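You operate a simulated robot arm through the tools that you are given. There is no shell and no other tool.

The job below is to be done with a simulated robot arm. You get a single attempt, and the scene is never put back.

## Task
Clamp the cream leg in the vice and deburr its end.
Fine: lay the lug between the jaws, turn the red vice knob till the grip gauge stands in green, use the purple deburring pad and put the pad back; the leg stays clamped. Set down upright: purple deburring pad. What is to be rubbed or washed off counts as gone when no trace of it is left.

Only the result counts: the job must be done as asked and must still hold three seconds after the hand-in. Knocking over, shifting, dropping, spilling or breaking anything else fails it.

## Robot
A 6-joint arm with a two-finger parallel gripper, fixed in place. Base frame: the origin is on the floor under the middle of its stand, x ahead of it, y to its left, z up; the work surface is at about z = 0.86. Readings come in m, degrees, newtons and seconds.
With the tool pointing down near the work surface it reaches from about 0.24 to 0.64 m from the base axis. Its first joint turns from -66.0 to 66.0 degrees. Payload 2.7 kg.
The tool frame sits at the grasp point between the pads (the TCP): z along the fingers, y along the line on which they close. The tips reach 0.023 m beyond it. The gripper opens to 0.094 m. The fingers are 0.038 m wide and 0.01 m thick; the gripper's body (0.054 by 0.096 m) begins 0.039 m behind the TCP.
Orientation is that of the tool frame in the base frame, as a unit quaternion [x, y, z, w]. With the fingers straight down and closing along the base's y, the tool's x points along the base's -x, its y along +y and its z along -z.

## Interface
- The arm moves only by the tool jog_arm. Its argument "increments" is a list of rows, each a list of 7 numbers: the shift along the tool's x, y, z in units of 25 mm (1.0 is 25 mm), then the turn, a rotation vector about the tool's x, y, z in units of 8 degrees (1.0 is 8 degrees), then the opening in per cent of the stroke, from 0 (shut) to 100 (fully open). In form: [[dx, dy, dz, ax, ay, az, jaw], ...]. A call has 1 to 20 rows; each row shifts and turns the commanded pose from where the row before left it, along the tool's axes as they then stand. A call with a number of a shift or a turn outside -1 to 1 is refused whole. Rows are played at 5 a second. More than 0.05 m and 8.6 degrees between two rows, or a gripper value outside its range, and nothing of the call is played. Where a pose cannot be reached the arm comes as near as it can. A force on the tool above 60 N (or 10 N above the force at the start of the call, whichever is more), or a blocked arm, ends the call early, and 0.2 s more pass. The fingers move at their own pace (about 0.045 m/s each) and stop on an object; they squeeze with about 31 N. The grip force told is the motor's: it shows also when the fingers shut on nothing. Time passes only in rows, and 0.2 s behind the last, so rows that do not move let the fingers close. The reply holds the time, the measured pose of the TCP, the force on the tool along the base axes, the opening and the grip force, in the units named above and with some noise, with the torque about the TCP (base axes, N m) and any sound that the robot's microphone picked up.
- Cameras (640 x 400 px; columns grow to the right, rows downward): "scene" is fixed at [0.0824, -0.4334, 1.42]; the picture's right is [0.72, -0.70, 0.00], its down [-0.31, -0.32, -0.90] and it looks along [0.63, 0.64, -0.44] (base axes); focal length 301 px, centre (320, 200). "wrist" rides on the gripper at [0.086, 0.016, -0.074] in the tool frame; the picture's right is [-0.18, 0.98, 0.00], its down [-0.58, -0.11, -0.81] and it looks along [-0.79, -0.15, 0.59] (tool axes); focal length 243 px, centre (320, 200). There is no depth. A picture from a camera that has moved, and an enlarged one, comes with that camera's place and axes in the base frame and with its lens.
- grab_frame(camera): a new picture of that camera. It takes no simulated time.
- inspect(camera, box): a new picture of the part [left, top, right, bottom] of that camera's present view, enlarged. It takes no simulated time.
- sign_off(): hands the job in; it is judged then, once.

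Places have to be worked out from the pictures, the camera data and where the tool is seen. Open the gripper and draw the arm clear of the work before you hand the job in, unless the task says otherwise.

The tools are called after "Request:" as name(argument=value, ...) on one line, values as JSON. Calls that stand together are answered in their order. jog_arm: Moves the arm, as the interface text tells. Its arguments: {"type":"object","properties":{"increments":{"type":"array"}},"required":["increments"]} The other tools are called the same way: grab_frame (camera) takes a picture; inspect (camera, box) takes an enlarged picture of a part of a camera's view; sign_off () hands the job in.

At the start:

```text
clock: 0.0
position: [0.3893, -0.0389, 1.2586]
tcp_rot: [-0.002, 1.0, 0.0, 0.0]
ft_force: [0.2, -0.6, -0.5]
wrist_torque: [0.0, -0.02, 0.02]
finger_gap: 0.0942
gripper_force: 0.1
```

scene: 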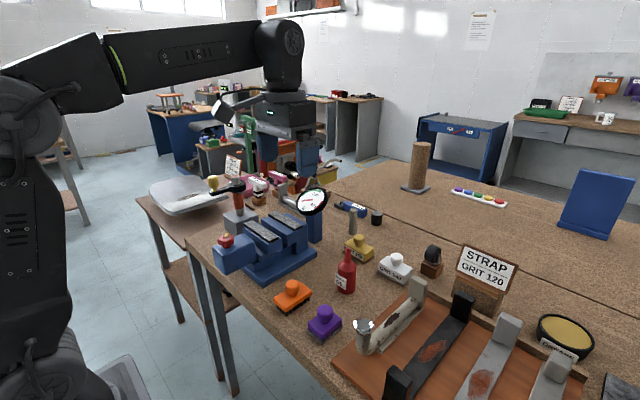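
wrist: 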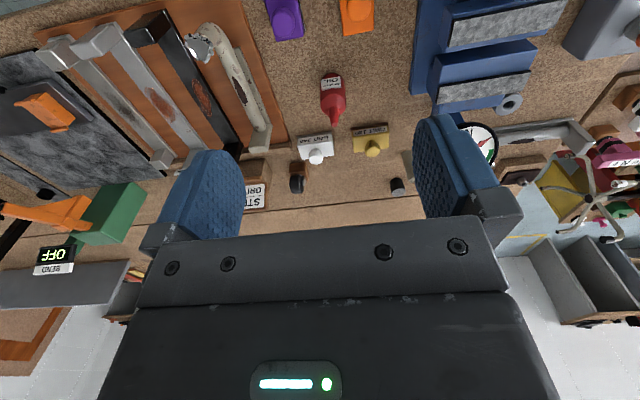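

I start by looking closely at the scene from both cameras to identify the cream leg, vice, knob, gauge and purple pad.

Request:
inspect(camera="scene", box=[180, 160, 420, 310])

Request:
inspect(camera="scene", box=[320, 240, 640, 400])

Request:
inspect(camera="wrist", box=[0, 0, 320, 200])

Request:
inspect(camera="wrist", box=[320, 0, 640, 200])

```text
2.67 times, centred on (300, 235) of scene
camera zoom: at [0.0824, -0.4334, 1.42], right [0.72, -0.7, 0.0], down [-0.31, -0.32, -0.9], along [0.63, 0.64, -0.44], focal length 802 px, centre (373, 107)
```

zoom: 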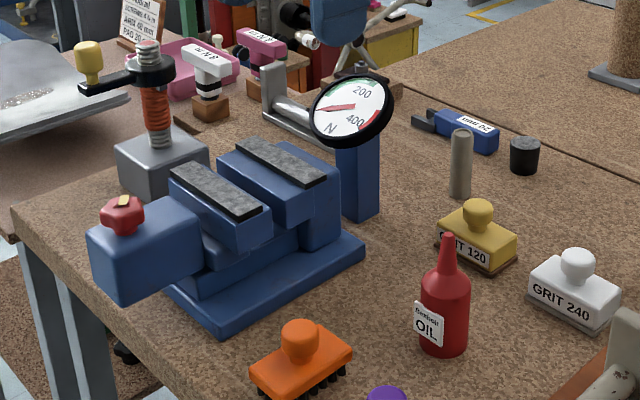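

```text
2.00 times, centred on (480, 320) of scene
camera zoom: at [0.0824, -0.4334, 1.42], right [0.72, -0.7, 0.0], down [-0.31, -0.32, -0.9], along [0.63, 0.64, -0.44], focal length 602 px, centre (0, -40)
```

zoom: 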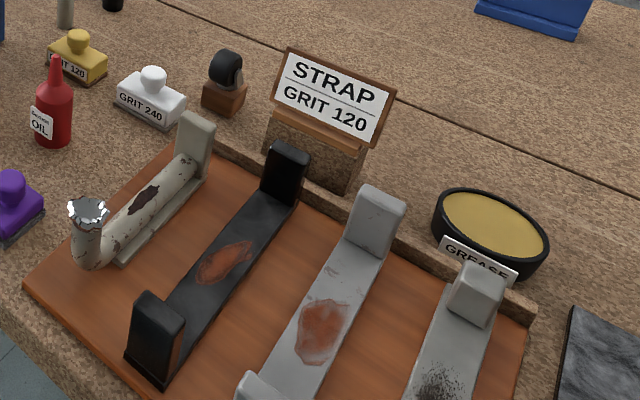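

```text
2.00 times, centred on (160, 100) of wrist
camera zoom: at [0.3034, -0.023, 1.3348], right [0.18, 0.98, 0.0], down [0.58, -0.11, 0.81], along [0.79, -0.15, -0.59], focal length 485 px, centre (640, 400)
```

zoom: 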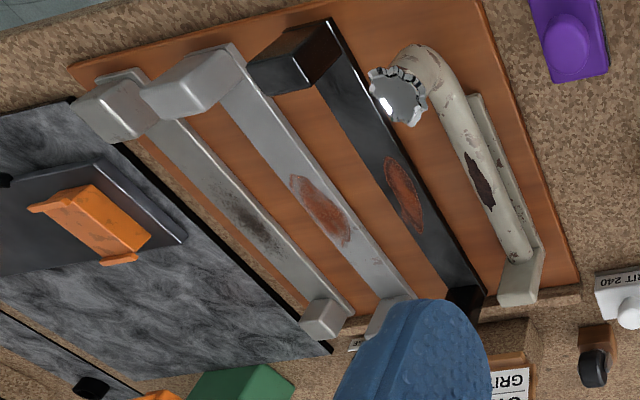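

```text
2.00 times, centred on (480, 100) of wrist
camera zoom: at [0.3034, -0.023, 1.3348], right [0.18, 0.98, 0.0], down [0.58, -0.11, 0.81], along [0.79, -0.15, -0.59], focal length 485 px, centre (0, 400)
```

zoom: 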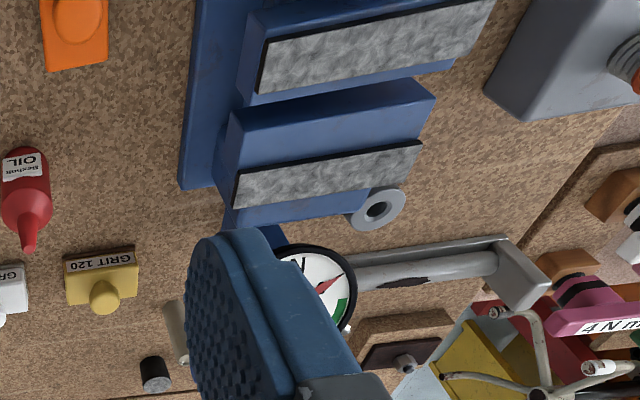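

The cream leg lies on the orange tray along x at about y≈-0.22, with its jagged end near x≈0.41 and its lug near x≈0.6. The vice jaws face each other along x at about (0.45–0.53, 0.17). I move right and slightly down for a closer look at the leg.

Request:
jog_arm(increments=[[0.3, -1, 0.6, 0, 0, 0, 100], [0.3, -1, 0.6, 0, 0, 0, 100], [0.3, -1, 0.6, 0, 0, 0, 100], [0.3, -1, 0.6, 0, 0, 0, 100], [0.3, -1, 0.6, 0, 0, 0, 100], [0.3, -1, 0.6, 0, 0, 0, 100], [0.3, -1, 0.6, 0, 0, 0, 100]])

Request:
grab_frame(camera="wrist")

Request:
grab_frame(camera="scene")

```text
clock: 1.6
position: [0.3388, -0.2131, 1.1531]
tcp_rot: [-0.001, 1.0, 0.0, -0.001]
ft_force: [-0.2, 0.9, -0.6]
wrist_torque: [0.0, 0.0, 0.04]
finger_gap: 0.0944
gripper_force: 0.0
```

```text
taken
camera wrist: at [0.2519, -0.1981, 1.2288], right [0.18, 0.98, 0.0], down [0.58, -0.11, 0.81], along [0.79, -0.15, -0.59], focal length 243 px, centre (320, 200)
```

wrist: 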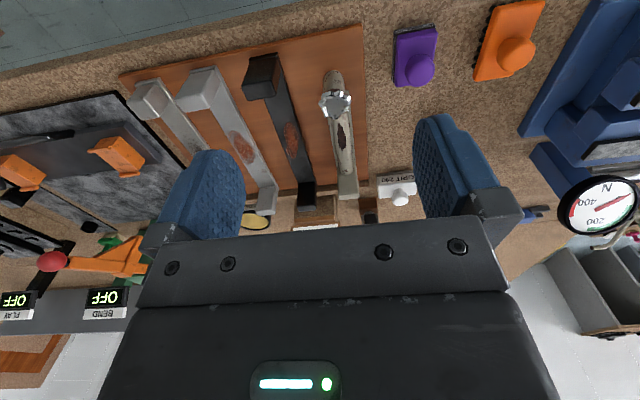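

```text
taken
```

scene: 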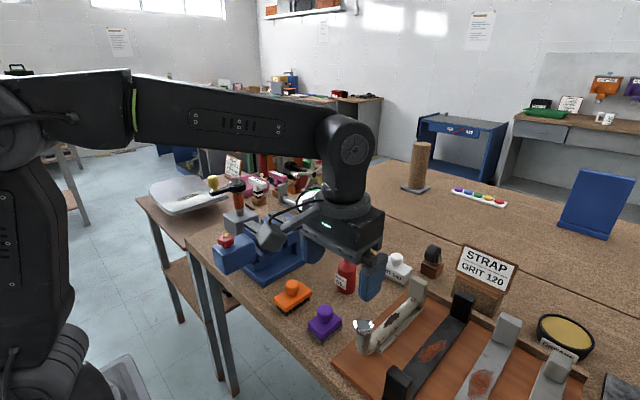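

Request:
inspect(camera="wrist", box=[270, 40, 430, 210])

Request:
inspect(camera="scene", box=[330, 260, 450, 370])

Request:
inspect(camera="scene", box=[200, 200, 360, 350])

```text
2.35 times, centred on (350, 125) of wrist
camera zoom: at [0.2519, -0.1981, 1.2288], right [0.18, 0.98, 0.0], down [0.58, -0.11, 0.81], along [0.79, -0.15, -0.59], focal length 571 px, centre (249, 376)
```

zoom: 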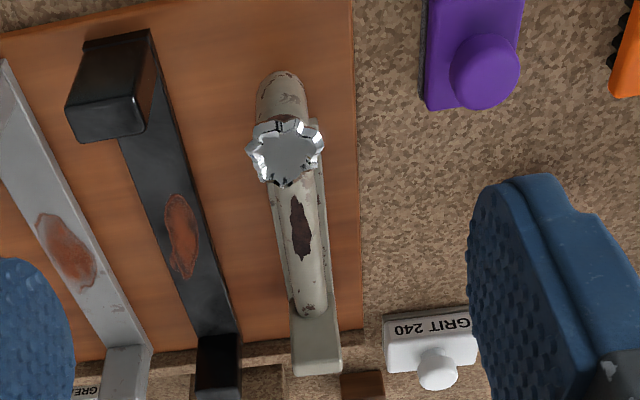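

```text
3.64 times, centred on (390, 315) of scene
camera zoom: at [0.0824, -0.4334, 1.42], right [0.72, -0.7, 0.0], down [-0.31, -0.32, -0.9], along [0.63, 0.64, -0.44], focal length 1094 px, centre (66, -218)
```

zoom: 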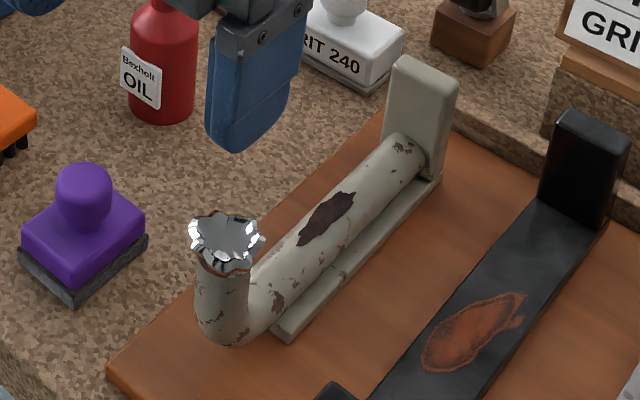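

```text
2.67 times, centred on (280, 275) of scene
camera zoom: at [0.0824, -0.4334, 1.42], right [0.72, -0.7, 0.0], down [-0.31, -0.32, -0.9], along [0.63, 0.64, -0.44], focal length 802 px, centre (427, 0)
```

zoom: 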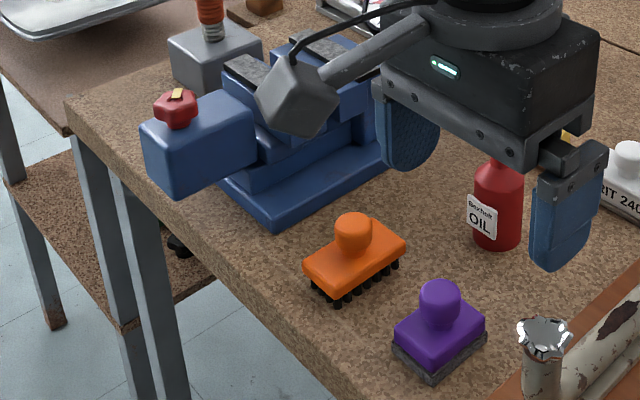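

The leg has a flat strip under the tube, an upright end block at the far end, and the jagged upturned end near the base. Now I go up and over the vice to look at the jaws, knob and gauge from above.

Request:
jog_arm(increments=[[-0.25, 0.96, -0.5, 0, 0, 0, 100], [-0.25, 0.96, -0.5, 0, 0, 0, 100], [-0.25, 0.96, -0.5, 0, 0, 0, 100], [-0.25, 0.96, -0.5, 0, 0, 0, 100], [-0.25, 0.96, -0.5, 0, 0, 0, 100], [-0.25, 0.96, -0.5, 0, 0, 0, 100], [-0.25, 0.96, -0.5, 0, 0, 0, 100], [-0.25, 0.96, -0.5, 0, 0, 0, 100], [-0.25, 0.96, 0, 0, 0, 0, 100], [-0.25, 0.96, 0, 0, 0, 0, 100], [-0.25, 0.96, 0, 0, 0, 0, 100], [-0.25, 0.96, 0, 0, 0, 0, 100], [-0.25, 0.96, 0, 0, 0, 0, 100], [-0.25, 0.96, 0, 0, 0, 0, 100], [-0.25, 0.96, 0, 0, 0, 0, 100], [-0.25, 0.96, 0, 0, 0, 0, 100]])

Request:
grab_frame(camera="wrist")

Request:
grab_frame(camera="scene")

```text
clock: 5.0
position: [0.4353, 0.1701, 1.2553]
tcp_rot: [0.0, 1.0, -0.001, 0.0]
ft_force: [-0.1, -0.3, 0.2]
wrist_torque: [-0.01, -0.02, 0.03]
finger_gap: 0.094
gripper_force: 0.0
```

```text
taken
camera wrist: at [0.3498, 0.1857, 1.3306], right [0.18, 0.98, 0.0], down [0.58, -0.11, 0.81], along [0.79, -0.15, -0.59], focal length 243 px, centre (320, 200)
```

wrist: 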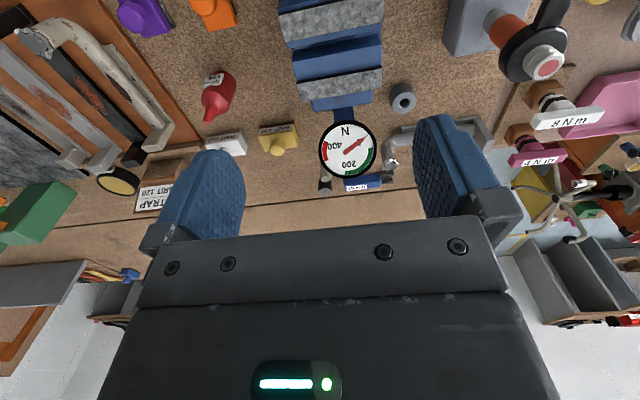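

```text
taken
```

scene: 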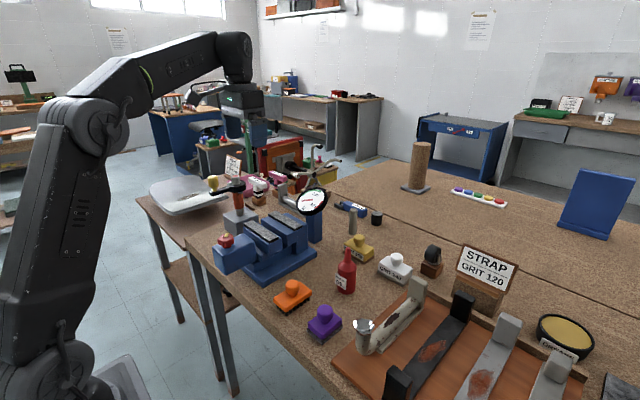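

Request:
inspect(camera="wrist", box=[250, 0, 430, 200])

Request:
inspect(camera="scene", box=[200, 170, 340, 300])

Request:
inspect(camera="scene", box=[280, 175, 340, 225])

Request:
inspect(camera="scene", box=[340, 270, 440, 360])

```text
2.00 times, centred on (340, 100) of wrist
camera zoom: at [0.3498, 0.1857, 1.3306], right [0.18, 0.98, 0.0], down [0.58, -0.11, 0.81], along [0.79, -0.15, -0.59], focal length 485 px, centre (280, 400)
```

zoom: 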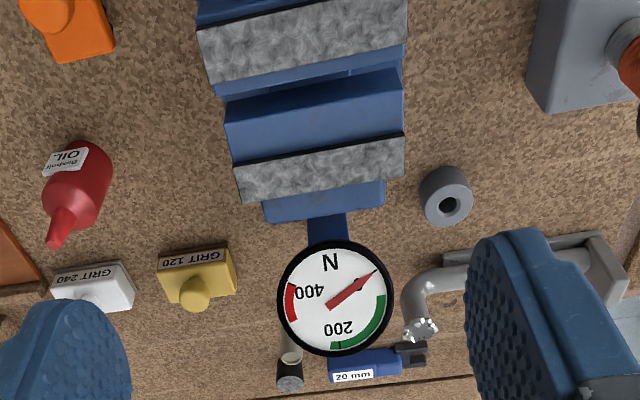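

```text
3.08 times, centred on (270, 235) of scene
camera zoom: at [0.0823, -0.4334, 1.42], right [0.72, -0.7, 0.0], down [-0.31, -0.32, -0.9], along [0.63, 0.64, -0.44], focal length 925 px, centre (474, 92)
```

zoom: 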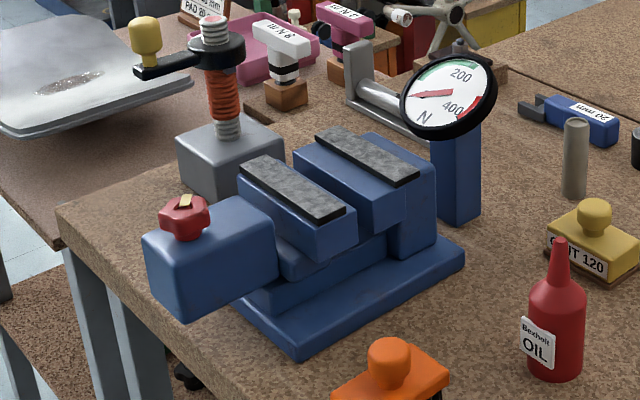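

```text
8.00 times, centred on (310, 200) of scene
camera zoom: at [0.0823, -0.4334, 1.42], right [0.72, -0.7, 0.0], down [-0.31, -0.32, -0.9], along [0.63, 0.64, -0.44], focal length 2406 px, centre (400, 200)
```

zoom: 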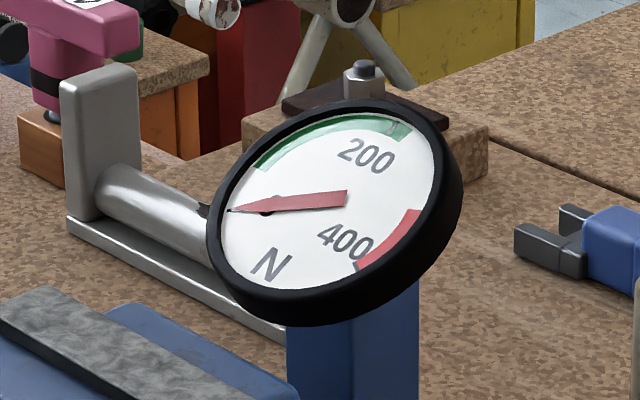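

```text
4.44 times, centred on (390, 315) of scene
camera zoom: at [0.0823, -0.4334, 1.42], right [0.72, -0.7, 0.0], down [-0.31, -0.32, -0.9], along [0.63, 0.64, -0.44], focal length 1337 px, centre (9, -311)
```

zoom: 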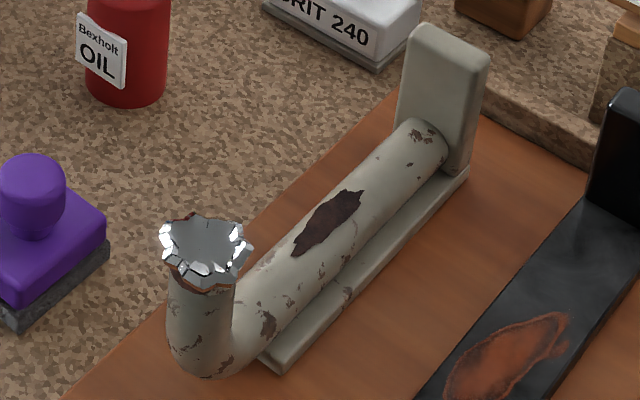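

The gauge needle rests at 0, with green roughly 100–220 N and red from 400 N. I look closer at the vice jaws to understand the gap.

Request:
inspect(camera="scene", box=[235, 200, 315, 260])

Request:
inspect(camera="wrist", box=[270, 0, 400, 110])

Request:
inspect(camera="scene", box=[205, 220, 265, 280])

```text
6.67 times, centred on (275, 230) of scene
camera zoom: at [0.0823, -0.4334, 1.42], right [0.72, -0.7, 0.0], down [-0.31, -0.32, -0.9], along [0.63, 0.64, -0.44], focal length 2005 px, centre (620, 0)
```

zoom: 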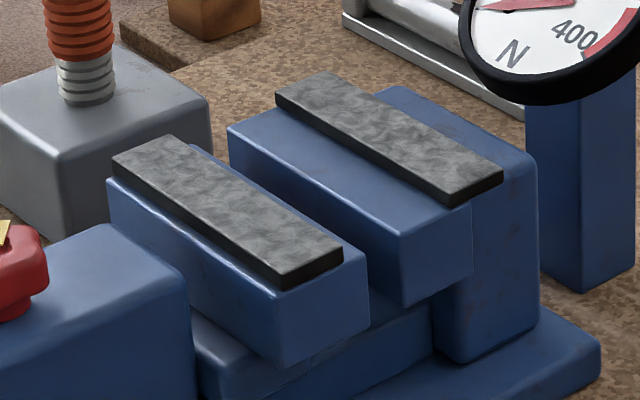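

```text
3.64 times, centred on (335, 55) of wrist
camera zoom: at [0.3498, 0.1857, 1.3306], right [0.18, 0.98, 0.0], down [0.58, -0.11, 0.81], along [0.79, -0.15, -0.59], focal length 882 px, centre (266, 727)
```

zoom: 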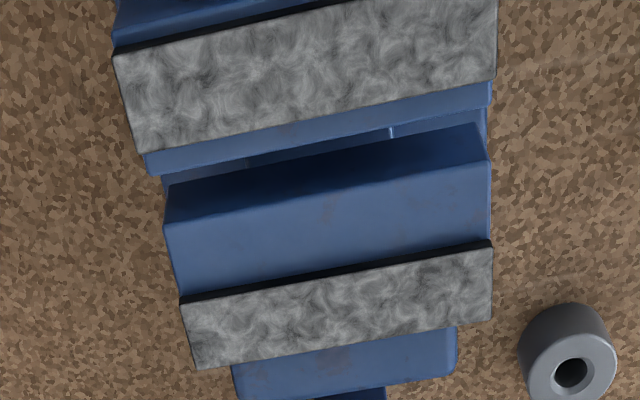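

```text
6.67 times, centred on (235, 250) of scene
camera zoom: at [0.0823, -0.4334, 1.42], right [0.72, -0.7, 0.0], down [-0.31, -0.32, -0.9], along [0.63, 0.64, -0.44], focal length 2005 px, centre (887, -133)
```

zoom: 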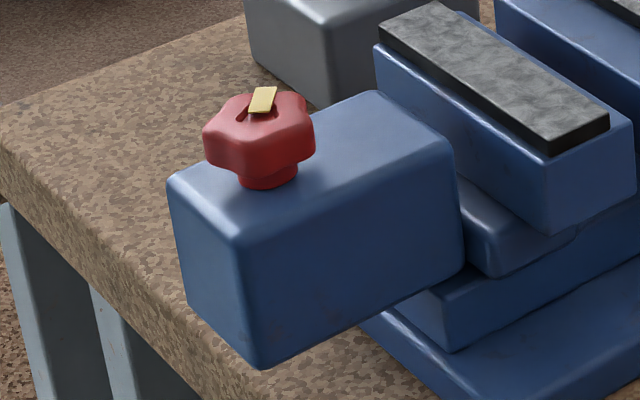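

The jaws have gray raised pads about 5 cm apart with blue ledges between them, and the leg's 4 cm wide flat strip should lie there with the leg along y. I go back above the leg for a precise top view.

Request:
jog_arm(increments=[[0.04, -0.95, 0.1, 0, 0, 0, 100], [0.04, -0.95, 0.1, 0, 0, 0, 100], [0.04, -0.95, 0.1, 0, 0, 0, 100], [0.04, -0.95, 0.1, 0, 0, 0, 100], [0.04, -0.95, 0.1, 0, 0, 0, 100], [0.04, -0.95, 0.1, 0, 0, 0, 100], [0.04, -0.95, 0.1, 0, 0, 0, 100], [0.04, -0.95, 0.1, 0, 0, 0, 100], [0.04, -0.95, 0.4, 0, 0, 0, 100], [0.04, -0.95, 0.4, 0, 0, 0, 100], [0.04, -0.95, 0.4, 0, 0, 0, 100], [0.04, -0.95, 0.4, 0, 0, 0, 100], [0.04, -0.95, 0.4, 0, 0, 0, 100], [0.04, -0.95, 0.4, 0, 0, 0, 100], [0.04, -0.95, 0.4, 0, 0, 0, 100], [0.04, -0.95, 0.4, 0, 0, 0, 100]])

Request:
grab_frame(camera="wrist")

Request:
inspect(camera="wrist", box=[230, 0, 430, 200])

Request:
inspect(camera="scene", box=[240, 160, 460, 370])

```text
clock: 8.4
position: [0.4202, -0.2104, 1.1526]
tcp_rot: [-0.001, 1.0, 0.0, 0.0]
ft_force: [0.0, 0.1, 0.5]
wrist_torque: [-0.02, -0.05, -0.01]
finger_gap: 0.0937
gripper_force: 0.1
```

```text
taken
camera wrist: at [0.3334, -0.1958, 1.2289], right [0.18, 0.98, 0.0], down [0.58, -0.11, 0.81], along [0.79, -0.15, -0.59], focal length 243 px, centre (320, 200)
```

wrist: 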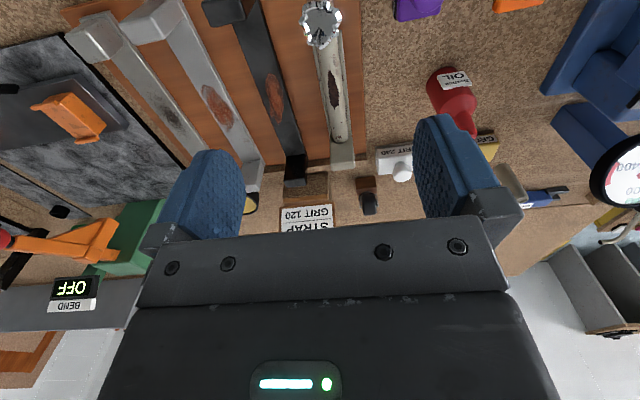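

```text
2.00 times, centred on (330, 100) of wrist
camera zoom: at [0.3334, -0.1958, 1.2289], right [0.18, 0.98, 0.0], down [0.58, -0.11, 0.81], along [0.79, -0.15, -0.59], focal length 485 px, centre (300, 400)
```

zoom: 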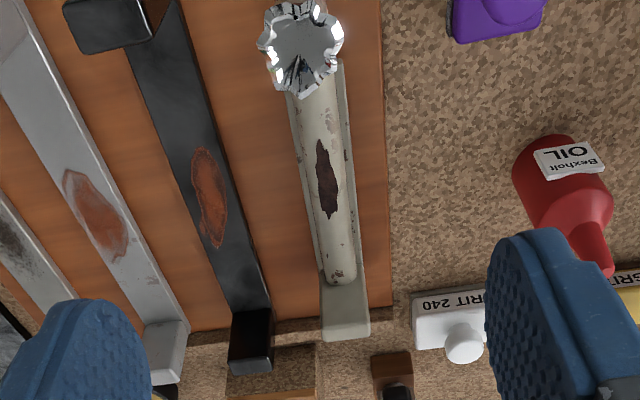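

```text
1.90 times, centred on (350, 265) of scene
camera zoom: at [0.0824, -0.4334, 1.42], right [0.72, -0.7, 0.0], down [-0.31, -0.32, -0.9], along [0.63, 0.64, -0.44], focal length 573 px, centre (263, 76)
```

zoom: 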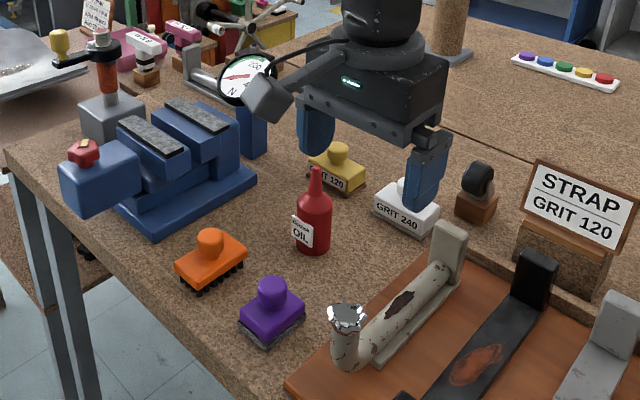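

The tube top is at z≈0.907, the axis is at y≈-0.212 along x, and the strip and block are about 39 mm wide. I'll grip the tube near x=0.545, so I move above that point first.

Request:
jog_arm(increments=[[-0.713, -0.006, 0.4, 0, 0, 0, 75], [-0.713, -0.006, 0.4, 0, 0, 0, 75], [-0.713, -0.006, 0.6, 0, 0, 0, 75], [-0.713, -0.006, 0.8, 0, 0, 0, 75], [-0.713, -0.006, 0.9, 0, 0, 0, 75], [-0.713, -0.006, 0.9, 0, 0, 0, 75], [-0.713, -0.006, 0.9, 0, 0, 0, 75], [0, 0, 0, 0, 0, 0, 75]])

Request:
grab_frame(camera="wrist")

Request:
inspect(camera="scene", box=[320, 200, 500, 370])

```text
clock: 10.2
position: [0.5458, -0.2087, 1.0308]
tcp_rot: [0.0, 1.0, 0.0, 0.001]
ft_force: [0.1, -0.9, -0.1]
wrist_torque: [0.0, -0.01, 0.03]
finger_gap: 0.0706
gripper_force: 0.1
```

```text
taken
camera wrist: at [0.4603, -0.1937, 1.1068], right [0.18, 0.98, 0.0], down [0.58, -0.11, 0.81], along [0.79, -0.15, -0.59], focal length 243 px, centre (320, 200)
```

wrist: 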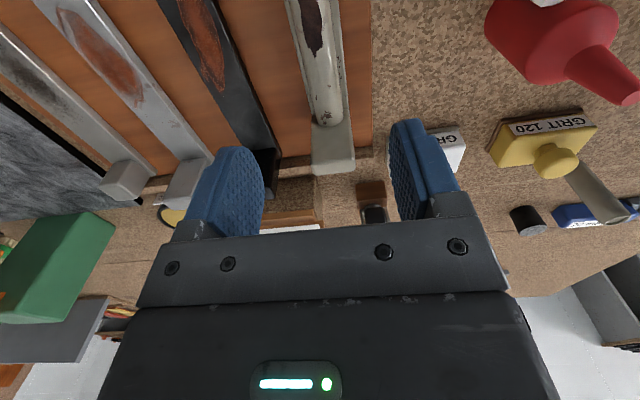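

```text
2.35 times, centred on (410, 285) of scene
camera zoom: at [0.0824, -0.4334, 1.42], right [0.72, -0.7, 0.0], down [-0.31, -0.32, -0.9], along [0.63, 0.64, -0.44], focal length 708 px, centre (108, 0)
```

zoom: 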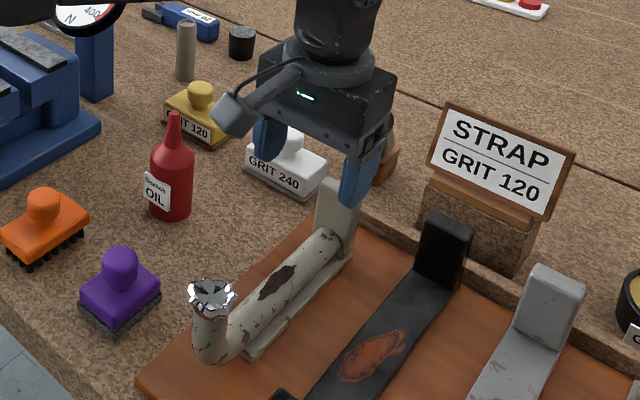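

The fingers straddle the leg and the clearances look fine. I descend to TCP z≈0.909 around the tube with the fingers open.

Request:
jog_arm(increments=[[0, -0.05, 0.9, 0, 0, 0, 75], [0, -0.05, 0.9, 0, 0, 0, 75], [0, 0, 0.9, 0, 0, 0, 75], [0, 0, 0.9, 0, 0, 0, 75], [0, 0, 0.7, 0, 0, 0, 75], [0, 0, 0.55, 0, 0, 0, 75], [0, 0, 0, 0, 0, 0, 75]])

Request:
inspect(camera="scene", box=[330, 220, 450, 360])

Request:
grab_frame(camera="wrist")

```text
clock: 11.8
position: [0.5446, -0.2138, 0.9106]
tcp_rot: [-0.001, 1.0, 0.0, 0.0]
ft_force: [-0.4, -0.2, -0.5]
wrist_torque: [-0.03, -0.04, 0.04]
finger_gap: 0.0706
gripper_force: 0.1
```

```text
2.86 times, centred on (390, 290) of scene
camera zoom: at [0.0824, -0.4334, 1.42], right [0.72, -0.7, 0.0], down [-0.31, -0.32, -0.9], along [0.63, 0.64, -0.44], focal length 859 px, centre (120, -57)
```

zoom: 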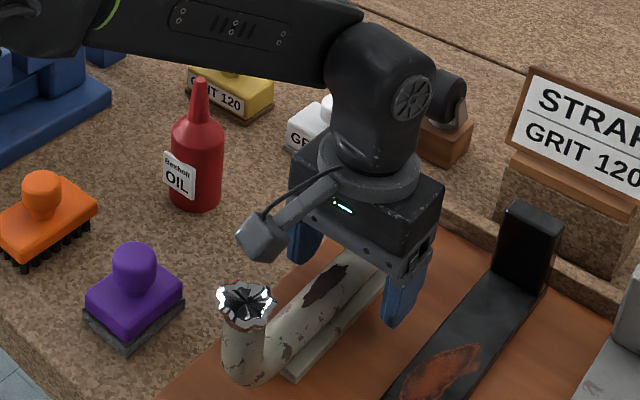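

```text
taken
camera wrist: at [0.4586, -0.1982, 0.9862], right [0.18, 0.98, 0.0], down [0.58, -0.11, 0.81], along [0.79, -0.15, -0.59], focal length 243 px, centre (320, 200)
```

wrist: 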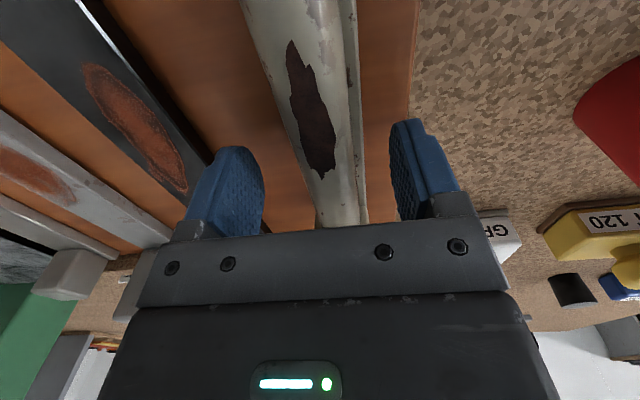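

The fingers are beside the tube just above the strip. I close the grip on the tube.

Request:
jog_arm(increments=[[0, 0, 0, 0, 0, 0, 0], [0, 0, 0, 0, 0, 0, 0], [0, 0, 0, 0, 0, 0, 0], [0, 0, 0, 0, 0, 0, 0], [0, 0, 0, 0, 0, 0, 0], [0, 0, 0, 0, 0, 0, 0]])

Request:
grab_frame(camera="wrist")

```text
clock: 13.2
position: [0.545, -0.2133, 0.9113]
tcp_rot: [-0.001, 1.0, 0.0, 0.0]
ft_force: [-0.2, 1.4, 0.5]
wrist_torque: [0.02, 0.01, -0.06]
finger_gap: 0.0249
gripper_force: 31.3
```

```text
taken
camera wrist: at [0.4587, -0.1981, 0.9866], right [0.18, 0.98, 0.0], down [0.58, -0.11, 0.81], along [0.79, -0.15, -0.59], focal length 243 px, centre (320, 200)
```

wrist: 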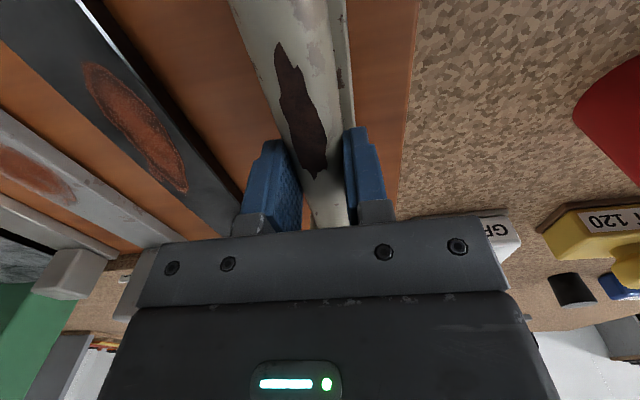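

The grip holds at 24.9 mm with 31 N. I lift slowly by 4 cm and check the weight and whether the leg tilts.

Request:
jog_arm(increments=[[0, 0, -0.3, 0, 0, 0, 0], [0, 0, -0.3, 0, 0, 0, 0], [0, 0, -0.5, 0, 0, 0, 0], [0, 0, -0.5, 0, 0, 0, 0], [0, 0, 0, 0, 0, 0, 0], [0, 0, 0, 0, 0, 0, 0]])

Request:
grab_frame(camera="wrist")

Request:
inspect(camera="scene", box=[330, 220, 450, 360])

```text
clock: 14.6
position: [0.5455, -0.2112, 0.9489]
tcp_rot: [-0.001, 1.0, 0.0, 0.0]
ft_force: [0.2, 0.0, -3.1]
wrist_torque: [0.02, -0.04, 0.03]
finger_gap: 0.0246
gripper_force: 31.0
```

```text
taken
camera wrist: at [0.4588, -0.1969, 1.0254], right [0.18, 0.98, 0.0], down [0.58, -0.11, 0.81], along [0.79, -0.15, -0.59], focal length 243 px, centre (320, 200)
```

wrist: 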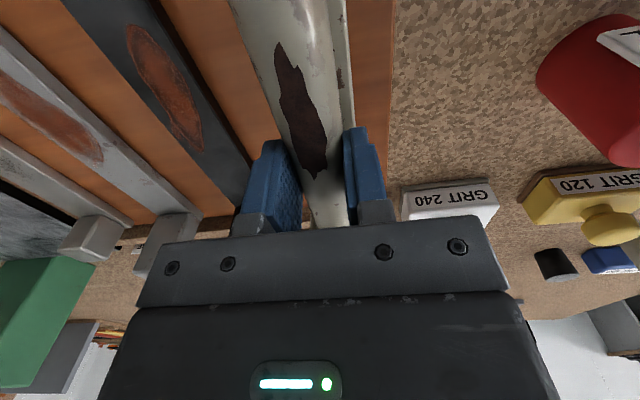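

```text
2.86 times, centred on (390, 290) of scene
camera zoom: at [0.0824, -0.4334, 1.42], right [0.72, -0.7, 0.0], down [-0.31, -0.32, -0.9], along [0.63, 0.64, -0.44], focal length 859 px, centre (120, -57)
```

zoom: 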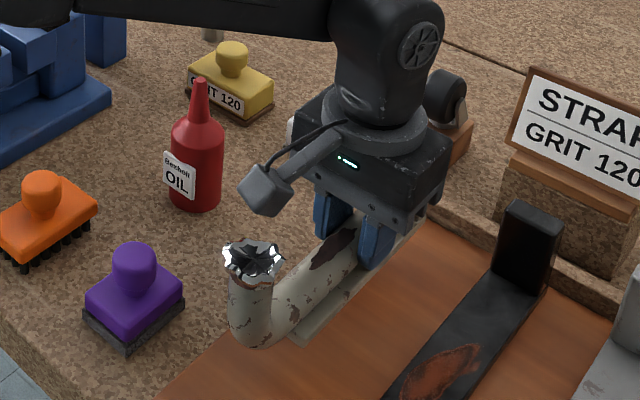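

The leg hangs level (about 3 N) and the wrist torque is small. I lift it clear to z≈1.15.

Request:
jog_arm(increments=[[0, 0, -0.7, 0, 0, 0, 0], [0, 0, -0.9, 0, 0, 0, 0], [0, 0, -0.9, 0, 0, 0, 0], [0, 0, -0.9, 0, 0, 0, 0], [0, 0, -0.9, 0, 0, 0, 0], [0, 0, -0.9, 0, 0, 0, 0], [0, 0, -0.9, 0, 0, 0, 0], [0, 0, -0.9, 0, 0, 0, 0], [0, 0, -0.9, 0, 0, 0, 0], [0.3, 0.3, 0, 0, 0, 0, 0], [0.5, 0.6, 0, 0, 0, 0, 0], [0.5, 0.7, 0, 0, 0, 0, 0], [0.5, 0.8, 0, 0, 0, 0, 0], [0, 0.8, 0, 0, 0, 0, 0], [0, 0.8, 0, 0, 0, 0, 0], [0, 0.8, 0, 0, 0, 0, 0], [0, 0.8, 0, 0, 0, 0, 0], [0, 0.8, 0, 0, 0, 0, 0], [0, 0.6, 0, 0, 0, 0, 0], [0, 0, 0, 0, 0, 0, 0]])

Request:
grab_frame(camera="scene")

```text
clock: 18.8
position: [0.5007, -0.0368, 1.1481]
tcp_rot: [0.0, 1.0, 0.0, 0.001]
ft_force: [0.4, 0.0, -3.7]
wrist_torque: [0.03, -0.07, -0.01]
finger_gap: 0.0249
gripper_force: 31.1
out of reach, approached as far as the arm can: row 10
```

```text
taken
```

scene: 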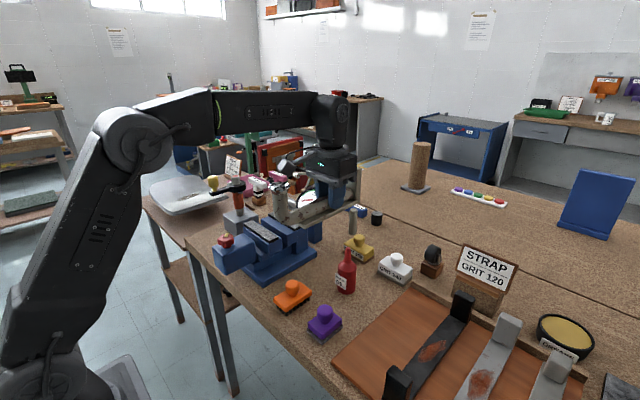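

The leg is carried safely and is near (0.50,-0.04,1.15). Now I rotate it 90° (crown towards -y) in place.

Request:
jog_arm(increments=[[0, 0, 0, 0, 0, -0.5, 0], [0, 0, 0, 0, 0, -0.9, 0], [0, 0, 0, 0, 0, -0.9, 0], [0, 0, 0, 0, 0, -0.9, 0], [0, 0, 0, 0, 0, -0.9, 0], [0, 0, 0, 0, 0, -0.9, 0], [0, 0, 0, 0, 0, -0.9, 0], [0, 0, 0, 0, 0, -0.9, 0], [0, 0, 0, 0, 0, -0.9, 0], [0, 0, 0, 0, 0, -0.9, 0], [0, 0, 0, 0, 0, -0.9, 0], [0, 0, 0, 0, 0, -0.9, 0], [0, 0, 0, 0, 0, -0.85, 0], [0, 0, 0, 0, 0, 0, 0]])

Request:
grab_frame(camera="scene")

Request:
grab_frame(camera="wrist")

```text
clock: 21.8
position: [0.5, -0.0392, 1.147]
tcp_rot: [0.708, -0.706, 0.0, 0.0]
ft_force: [-0.7, 0.7, -2.9]
wrist_torque: [0.08, 0.0, 0.02]
finger_gap: 0.0249
gripper_force: 30.9
```

```text
taken
```

scene: 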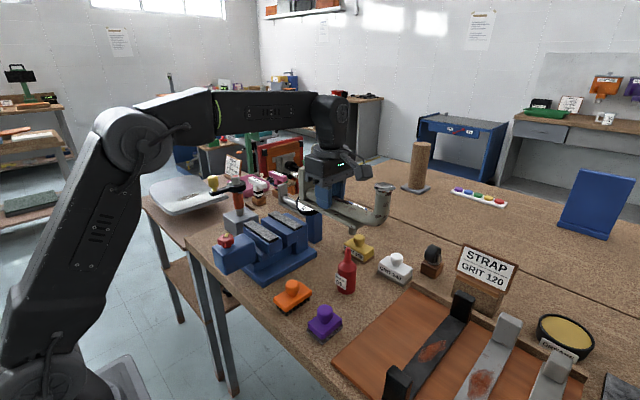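

```text
taken
camera wrist: at [0.4837, -0.1253, 1.2233], right [-0.98, 0.18, 0.0], down [0.11, 0.58, 0.81], along [0.15, 0.79, -0.59], focal length 243 px, centre (320, 200)
```

wrist: 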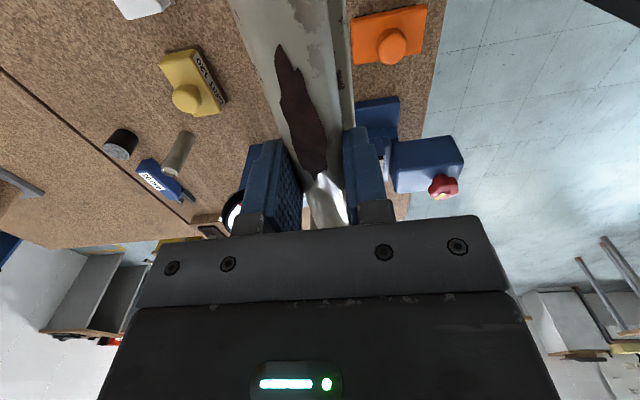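

The leg is now along y with the crown towards -y. Triangulation gives the jaw pads at x=0.469 and 0.524 (gap 55 mm), y=0.12–0.24, with pad tops at z≈0.986 and ledges at ≈0.979. I move over the vice to (0.493, 0.184) and come down to about 2 cm above the pads.

Request:
jog_arm(increments=[[-0.5, 0, 0, 0, 0, 0, 0], [-0.85, 0.03, 0, 0, 0, 0, 0], [-0.85, 0.03, 0, 0, 0, 0, 0], [-0.85, 0.03, 0, 0, 0, 0, 0], [-0.85, 0.03, 0, 0, 0, 0, 0], [-0.85, 0.03, 0, 0, 0, 0, 0], [-0.85, 0.03, 0, 0, 0, 0, 0], [-0.85, 0.03, 0, 0, 0, 0, 0], [-0.85, 0.03, 0, 0, 0, 0, 0], [-0.85, 0.03, 0, 0, 0, 0, 0], [-0.85, 0.03, 0, 0, 0, 0, 0], [0, 0, 0.6, 0, 0, 0, 0], [0, 0, 0.8, 0, 0, 0, 0], [0, 0, 0.8, 0, 0, 0, 0], [0, 0, 0.8, 0, 0, 0, 0], [0, 0, 0.8, 0, 0, 0, 0], [0, 0, 0, 0, 0, 0, 0]])

Request:
inspect(camera="scene", box=[200, 150, 360, 290])

Request:
grab_frame(camera="wrist")

```text
clock: 25.4
position: [0.4921, 0.188, 1.0518]
tcp_rot: [0.708, -0.706, 0.0, 0.0]
ft_force: [0.2, -0.5, -3.2]
wrist_torque: [0.06, 0.0, 0.01]
finger_gap: 0.0247
gripper_force: 31.6
```

```text
2.86 times, centred on (280, 220) of scene
camera zoom: at [0.0824, -0.4334, 1.42], right [0.72, -0.7, 0.0], down [-0.31, -0.32, -0.9], along [0.63, 0.64, -0.44], focal length 859 px, centre (434, 143)
```

zoom: 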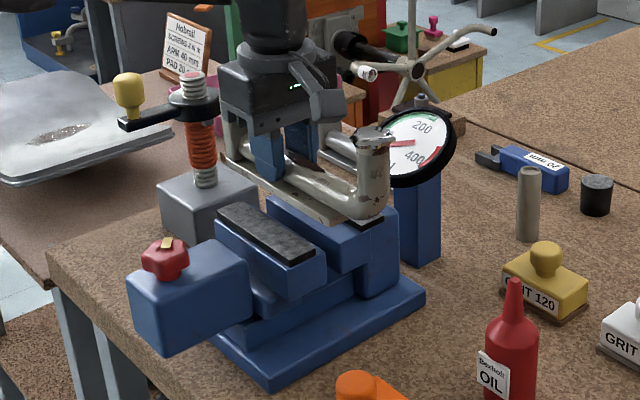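

```text
taken
camera wrist: at [0.4757, 0.1001, 1.1275], right [-0.98, 0.18, 0.0], down [0.11, 0.58, 0.81], along [0.15, 0.79, -0.59], focal length 243 px, centre (320, 200)
```

wrist: 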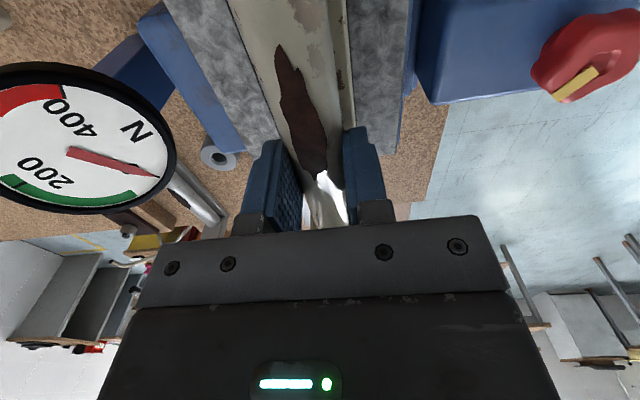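

Request:
inspect(camera="wrist", box=[160, 0, 480, 200])

Request:
inspect(camera="scene", box=[240, 185, 340, 265])

```text
2.00 times, centred on (320, 100) of wrist
camera zoom: at [0.4757, 0.1001, 1.1275], right [-0.98, 0.18, 0.0], down [0.11, 0.58, 0.81], along [0.15, 0.79, -0.59], focal length 485 px, centre (320, 400)
```

zoom: 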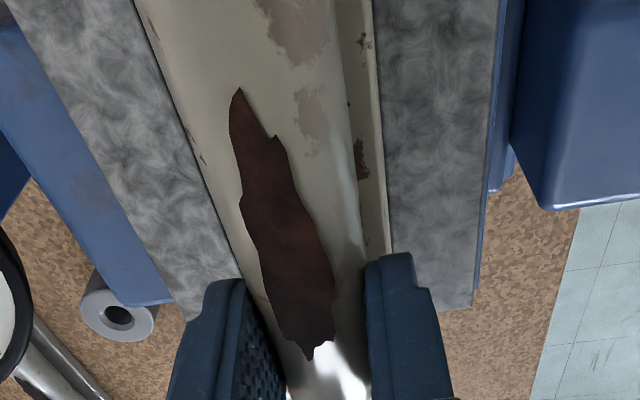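

```text
5.00 times, centred on (290, 225) of scene
camera zoom: at [0.0824, -0.4334, 1.42], right [0.72, -0.7, 0.0], down [-0.31, -0.32, -0.9], along [0.63, 0.64, -0.44], focal length 1504 px, centre (470, 75)
```

zoom: 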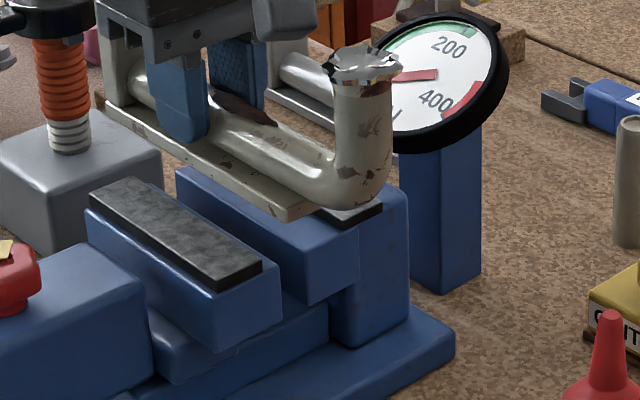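

The leg is about 2 mm clear of the near pad, so I shift it +3 mm in x to centre it. Then I lower it to just above the ledges.

Request:
jog_arm(increments=[[0.08, -0.07, 0.2, 0, 0, 0, 0], [0.08, -0.07, 0.3, 0, 0, 0, 0], [0, 0, 0.3, 0, 0, 0, 0], [0, 0, 0.25, 0, 0, 0, 0], [0, 0, 0.1, 0, 0, 0, 0], [0, 0, 0, 0, 0, 0, 0]])

Request:
inspect(camera="wrist", box=[160, 0, 480, 200])

Request:
inspect(camera="scene", box=[240, 185, 340, 265])

```text
clock: 26.8
position: [0.4956, 0.1827, 1.0235]
tcp_rot: [0.708, -0.706, 0.001, 0.0]
ft_force: [-0.2, -0.5, -3.2]
wrist_torque: [0.06, 0.01, 0.03]
finger_gap: 0.0245
gripper_force: 31.4
```

```text
2.00 times, centred on (320, 100) of wrist
camera zoom: at [0.4793, 0.0956, 1.0994], right [-0.98, 0.18, 0.0], down [0.11, 0.58, 0.81], along [0.15, 0.79, -0.59], focal length 485 px, centre (320, 400)
```

zoom: 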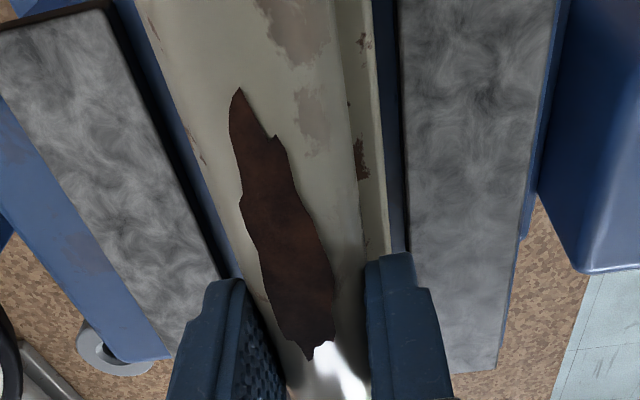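

```text
5.00 times, centred on (290, 225) of scene
camera zoom: at [0.0824, -0.4334, 1.42], right [0.72, -0.7, 0.0], down [-0.31, -0.32, -0.9], along [0.63, 0.64, -0.44], focal length 1504 px, centre (470, 75)
```

zoom: 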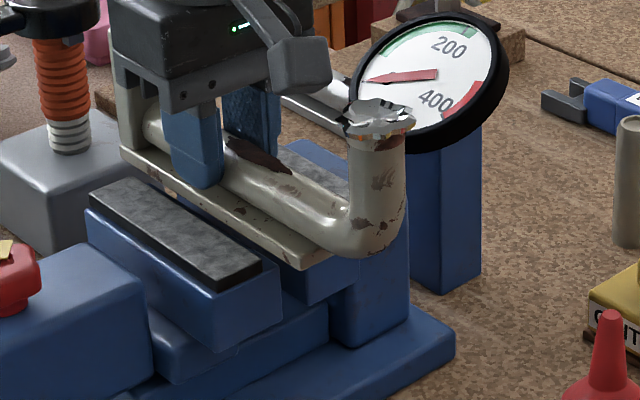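

The strip is centred between the pads, with a few millimetres on each side. I lower in small steps and watch the force for contact.

Request:
jog_arm(increments=[[0, 0, 0.08, 0, 0, 0, 0], [0, 0, 0.08, 0, 0, 0, 0], [0, 0, 0, 0, 0, 0, 0]])

```text
clock: 27.6
position: [0.4953, 0.1822, 1.0206]
tcp_rot: [0.708, -0.707, 0.0, 0.001]
ft_force: [-0.4, 0.3, -4.2]
wrist_torque: [0.09, -0.01, -0.01]
finger_gap: 0.0249
gripper_force: 30.9
```

Request:
jog_arm(increments=[[0, 0, 0.06, 0, 0, 0, 0], [0, 0, 0.06, 0, 0, 0, 0], [0, 0, 0, 0, 0, 0, 0]])

Request:
inspect(camera="scene", box=[240, 185, 340, 265])

```text
clock: 28.4
position: [0.4952, 0.1821, 1.0165]
tcp_rot: [0.708, -0.707, 0.0, 0.0]
ft_force: [0.2, -0.1, -3.6]
wrist_torque: [0.03, 0.01, -0.02]
finger_gap: 0.0248
gripper_force: 31.1
```

```text
5.00 times, centred on (290, 225) of scene
camera zoom: at [0.0824, -0.4334, 1.42], right [0.72, -0.7, 0.0], down [-0.31, -0.32, -0.9], along [0.63, 0.64, -0.44], focal length 1504 px, centre (470, 75)
```

zoom: 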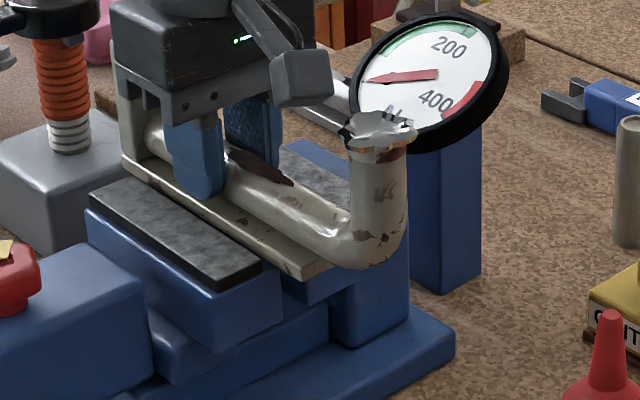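

Still hanging free; I continue the slow descent.

Request:
jog_arm(increments=[[0, 0, 0.06, 0, 0, 0, 0], [0, 0, 0.06, 0, 0, 0, 0], [0, 0, 0, 0, 0, 0, 0]])

```text
clock: 29.2
position: [0.4951, 0.1829, 1.0156]
tcp_rot: [0.708, -0.706, 0.001, -0.001]
ft_force: [-4.6, 0.7, 12.4]
wrist_torque: [-0.3, 0.16, -0.08]
finger_gap: 0.0249
gripper_force: 30.7
```

Contact at z≈1.015 as expected. I check the seating before releasing.

Request:
inspect(camera="wrist", box=[160, 0, 480, 200])

Request:
inspect(camera="scene", box=[250, 205, 320, 265])

```text
2.00 times, centred on (320, 100) of wrist
camera zoom: at [0.4793, 0.0948, 1.0913], right [-0.98, 0.18, 0.0], down [0.11, 0.58, 0.81], along [0.15, 0.79, -0.59], focal length 485 px, centre (320, 400)
```

zoom: 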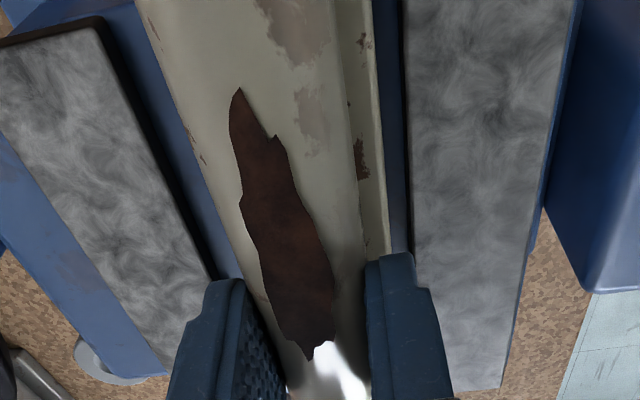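

```text
6.67 times, centred on (285, 235) of scene
camera zoom: at [0.082, -0.4335, 1.42], right [0.72, -0.7, 0.0], down [-0.31, -0.32, -0.9], along [0.63, 0.64, -0.44], focal length 2005 px, centre (553, -33)
```

zoom: 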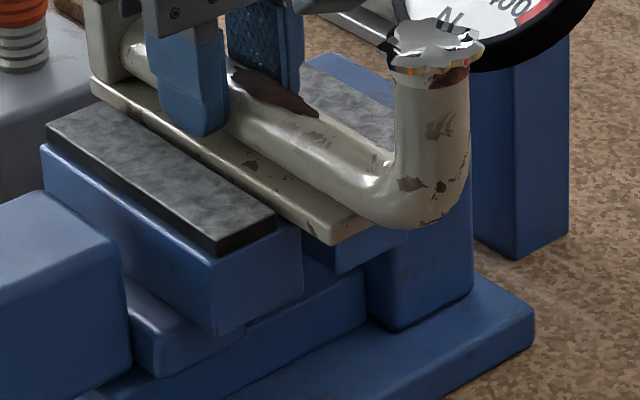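

The strip sits on the ledges between the pads. I relieve the pressure slightly and open the fingers to release the leg.

Request:
jog_arm(increments=[[0, 0, -0.03, 0, 0, 0, 0], [0, 0, 0, 0, 0, 0, 20], [0, 0, 0, 0, 0, 0, 40], [0, 0, 0, 0, 0, 0, 60], [0, 0, 0, 0, 0, 0, 60], [0, 0, 0, 0, 0, 0, 60]])

Request:
inspect(camera="scene", box=[240, 185, 340, 265])

Request:
inspect(camera="wrist", box=[160, 0, 480, 200])

```text
clock: 30.6
position: [0.4965, 0.1818, 1.0153]
tcp_rot: [0.708, -0.706, 0.0, 0.0]
ft_force: [-0.2, -0.1, -0.6]
wrist_torque: [0.01, -0.01, 0.02]
finger_gap: 0.0563
gripper_force: 0.1
```

```text
5.00 times, centred on (290, 225) of scene
camera zoom: at [0.0824, -0.4334, 1.42], right [0.72, -0.7, 0.0], down [-0.31, -0.32, -0.9], along [0.63, 0.64, -0.44], focal length 1504 px, centre (470, 75)
```

zoom: 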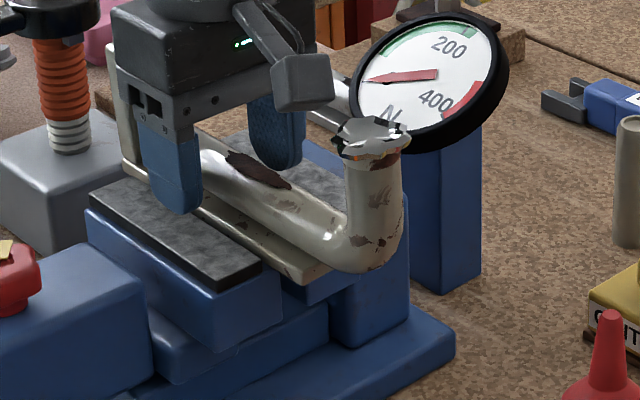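

```text
2.00 times, centred on (320, 100) of wrist
camera zoom: at [0.4795, 0.0945, 1.0906], right [-0.98, 0.18, 0.0], down [0.11, 0.58, 0.81], along [0.15, 0.79, -0.59], focal length 485 px, centre (320, 400)
```

zoom: 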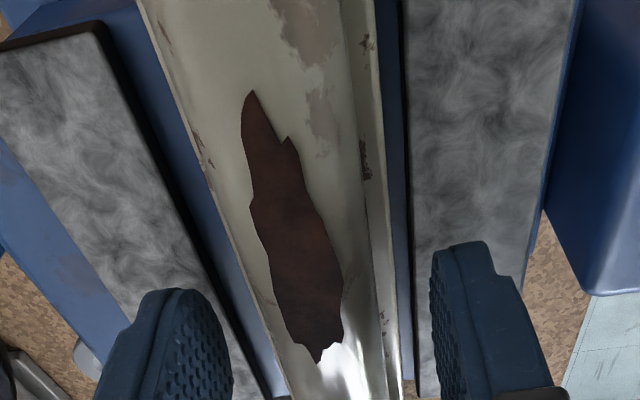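

The leg rests freely on the ledges. I raise the gripper straight up and then move over to view the knob.

Request:
jog_arm(increments=[[0, 0, -0.4, 0, 0, 0, 60], [0, 0, -0.8, 0, 0, 0, 60], [0, 0, -0.9, 0, 0, 0, 60], [0, 0, -0.9, 0, 0, 0, 60], [0, 0, -0.9, 0, 0, 0, 60], [0, 0, -0.9, 0, 0, 0, 60], [0, 0, -0.6, 0, 0, 0, 60], [0.3, 0.9, 0, 0, 0, 0, 60], [0.3, 0.9, 0, 0, 0, 0, 60], [0.3, 0.9, 0, 0, 0, 0, 60], [0.3, 0.9, 0, 0, 0, 0, 60], [0.3, 0.9, 0, 0, 0, 0, 60], [0.3, 0.9, 0, 0, 0, 0, 60], [0, 0, 0, 0, 0, 0, 60]])

Request:
grab_frame(camera="wrist")

Request:
grab_frame(camera="scene")

```text
clock: 33.6
position: [0.3606, 0.1375, 1.1498]
tcp_rot: [0.708, -0.706, 0.0, 0.0]
ft_force: [-0.1, -0.1, 0.4]
wrist_torque: [0.05, 0.01, 0.0]
finger_gap: 0.0566
gripper_force: 0.1
```

```text
taken
camera wrist: at [0.3442, 0.0497, 1.2254], right [-0.98, 0.18, 0.0], down [0.11, 0.58, 0.81], along [0.15, 0.79, -0.59], focal length 243 px, centre (320, 200)
```

wrist: 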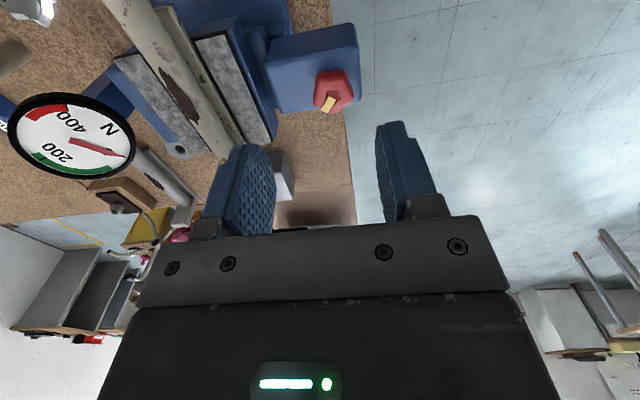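

```text
taken
```

scene: 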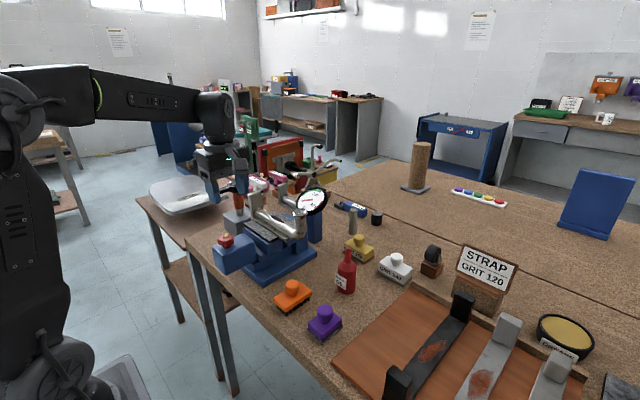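

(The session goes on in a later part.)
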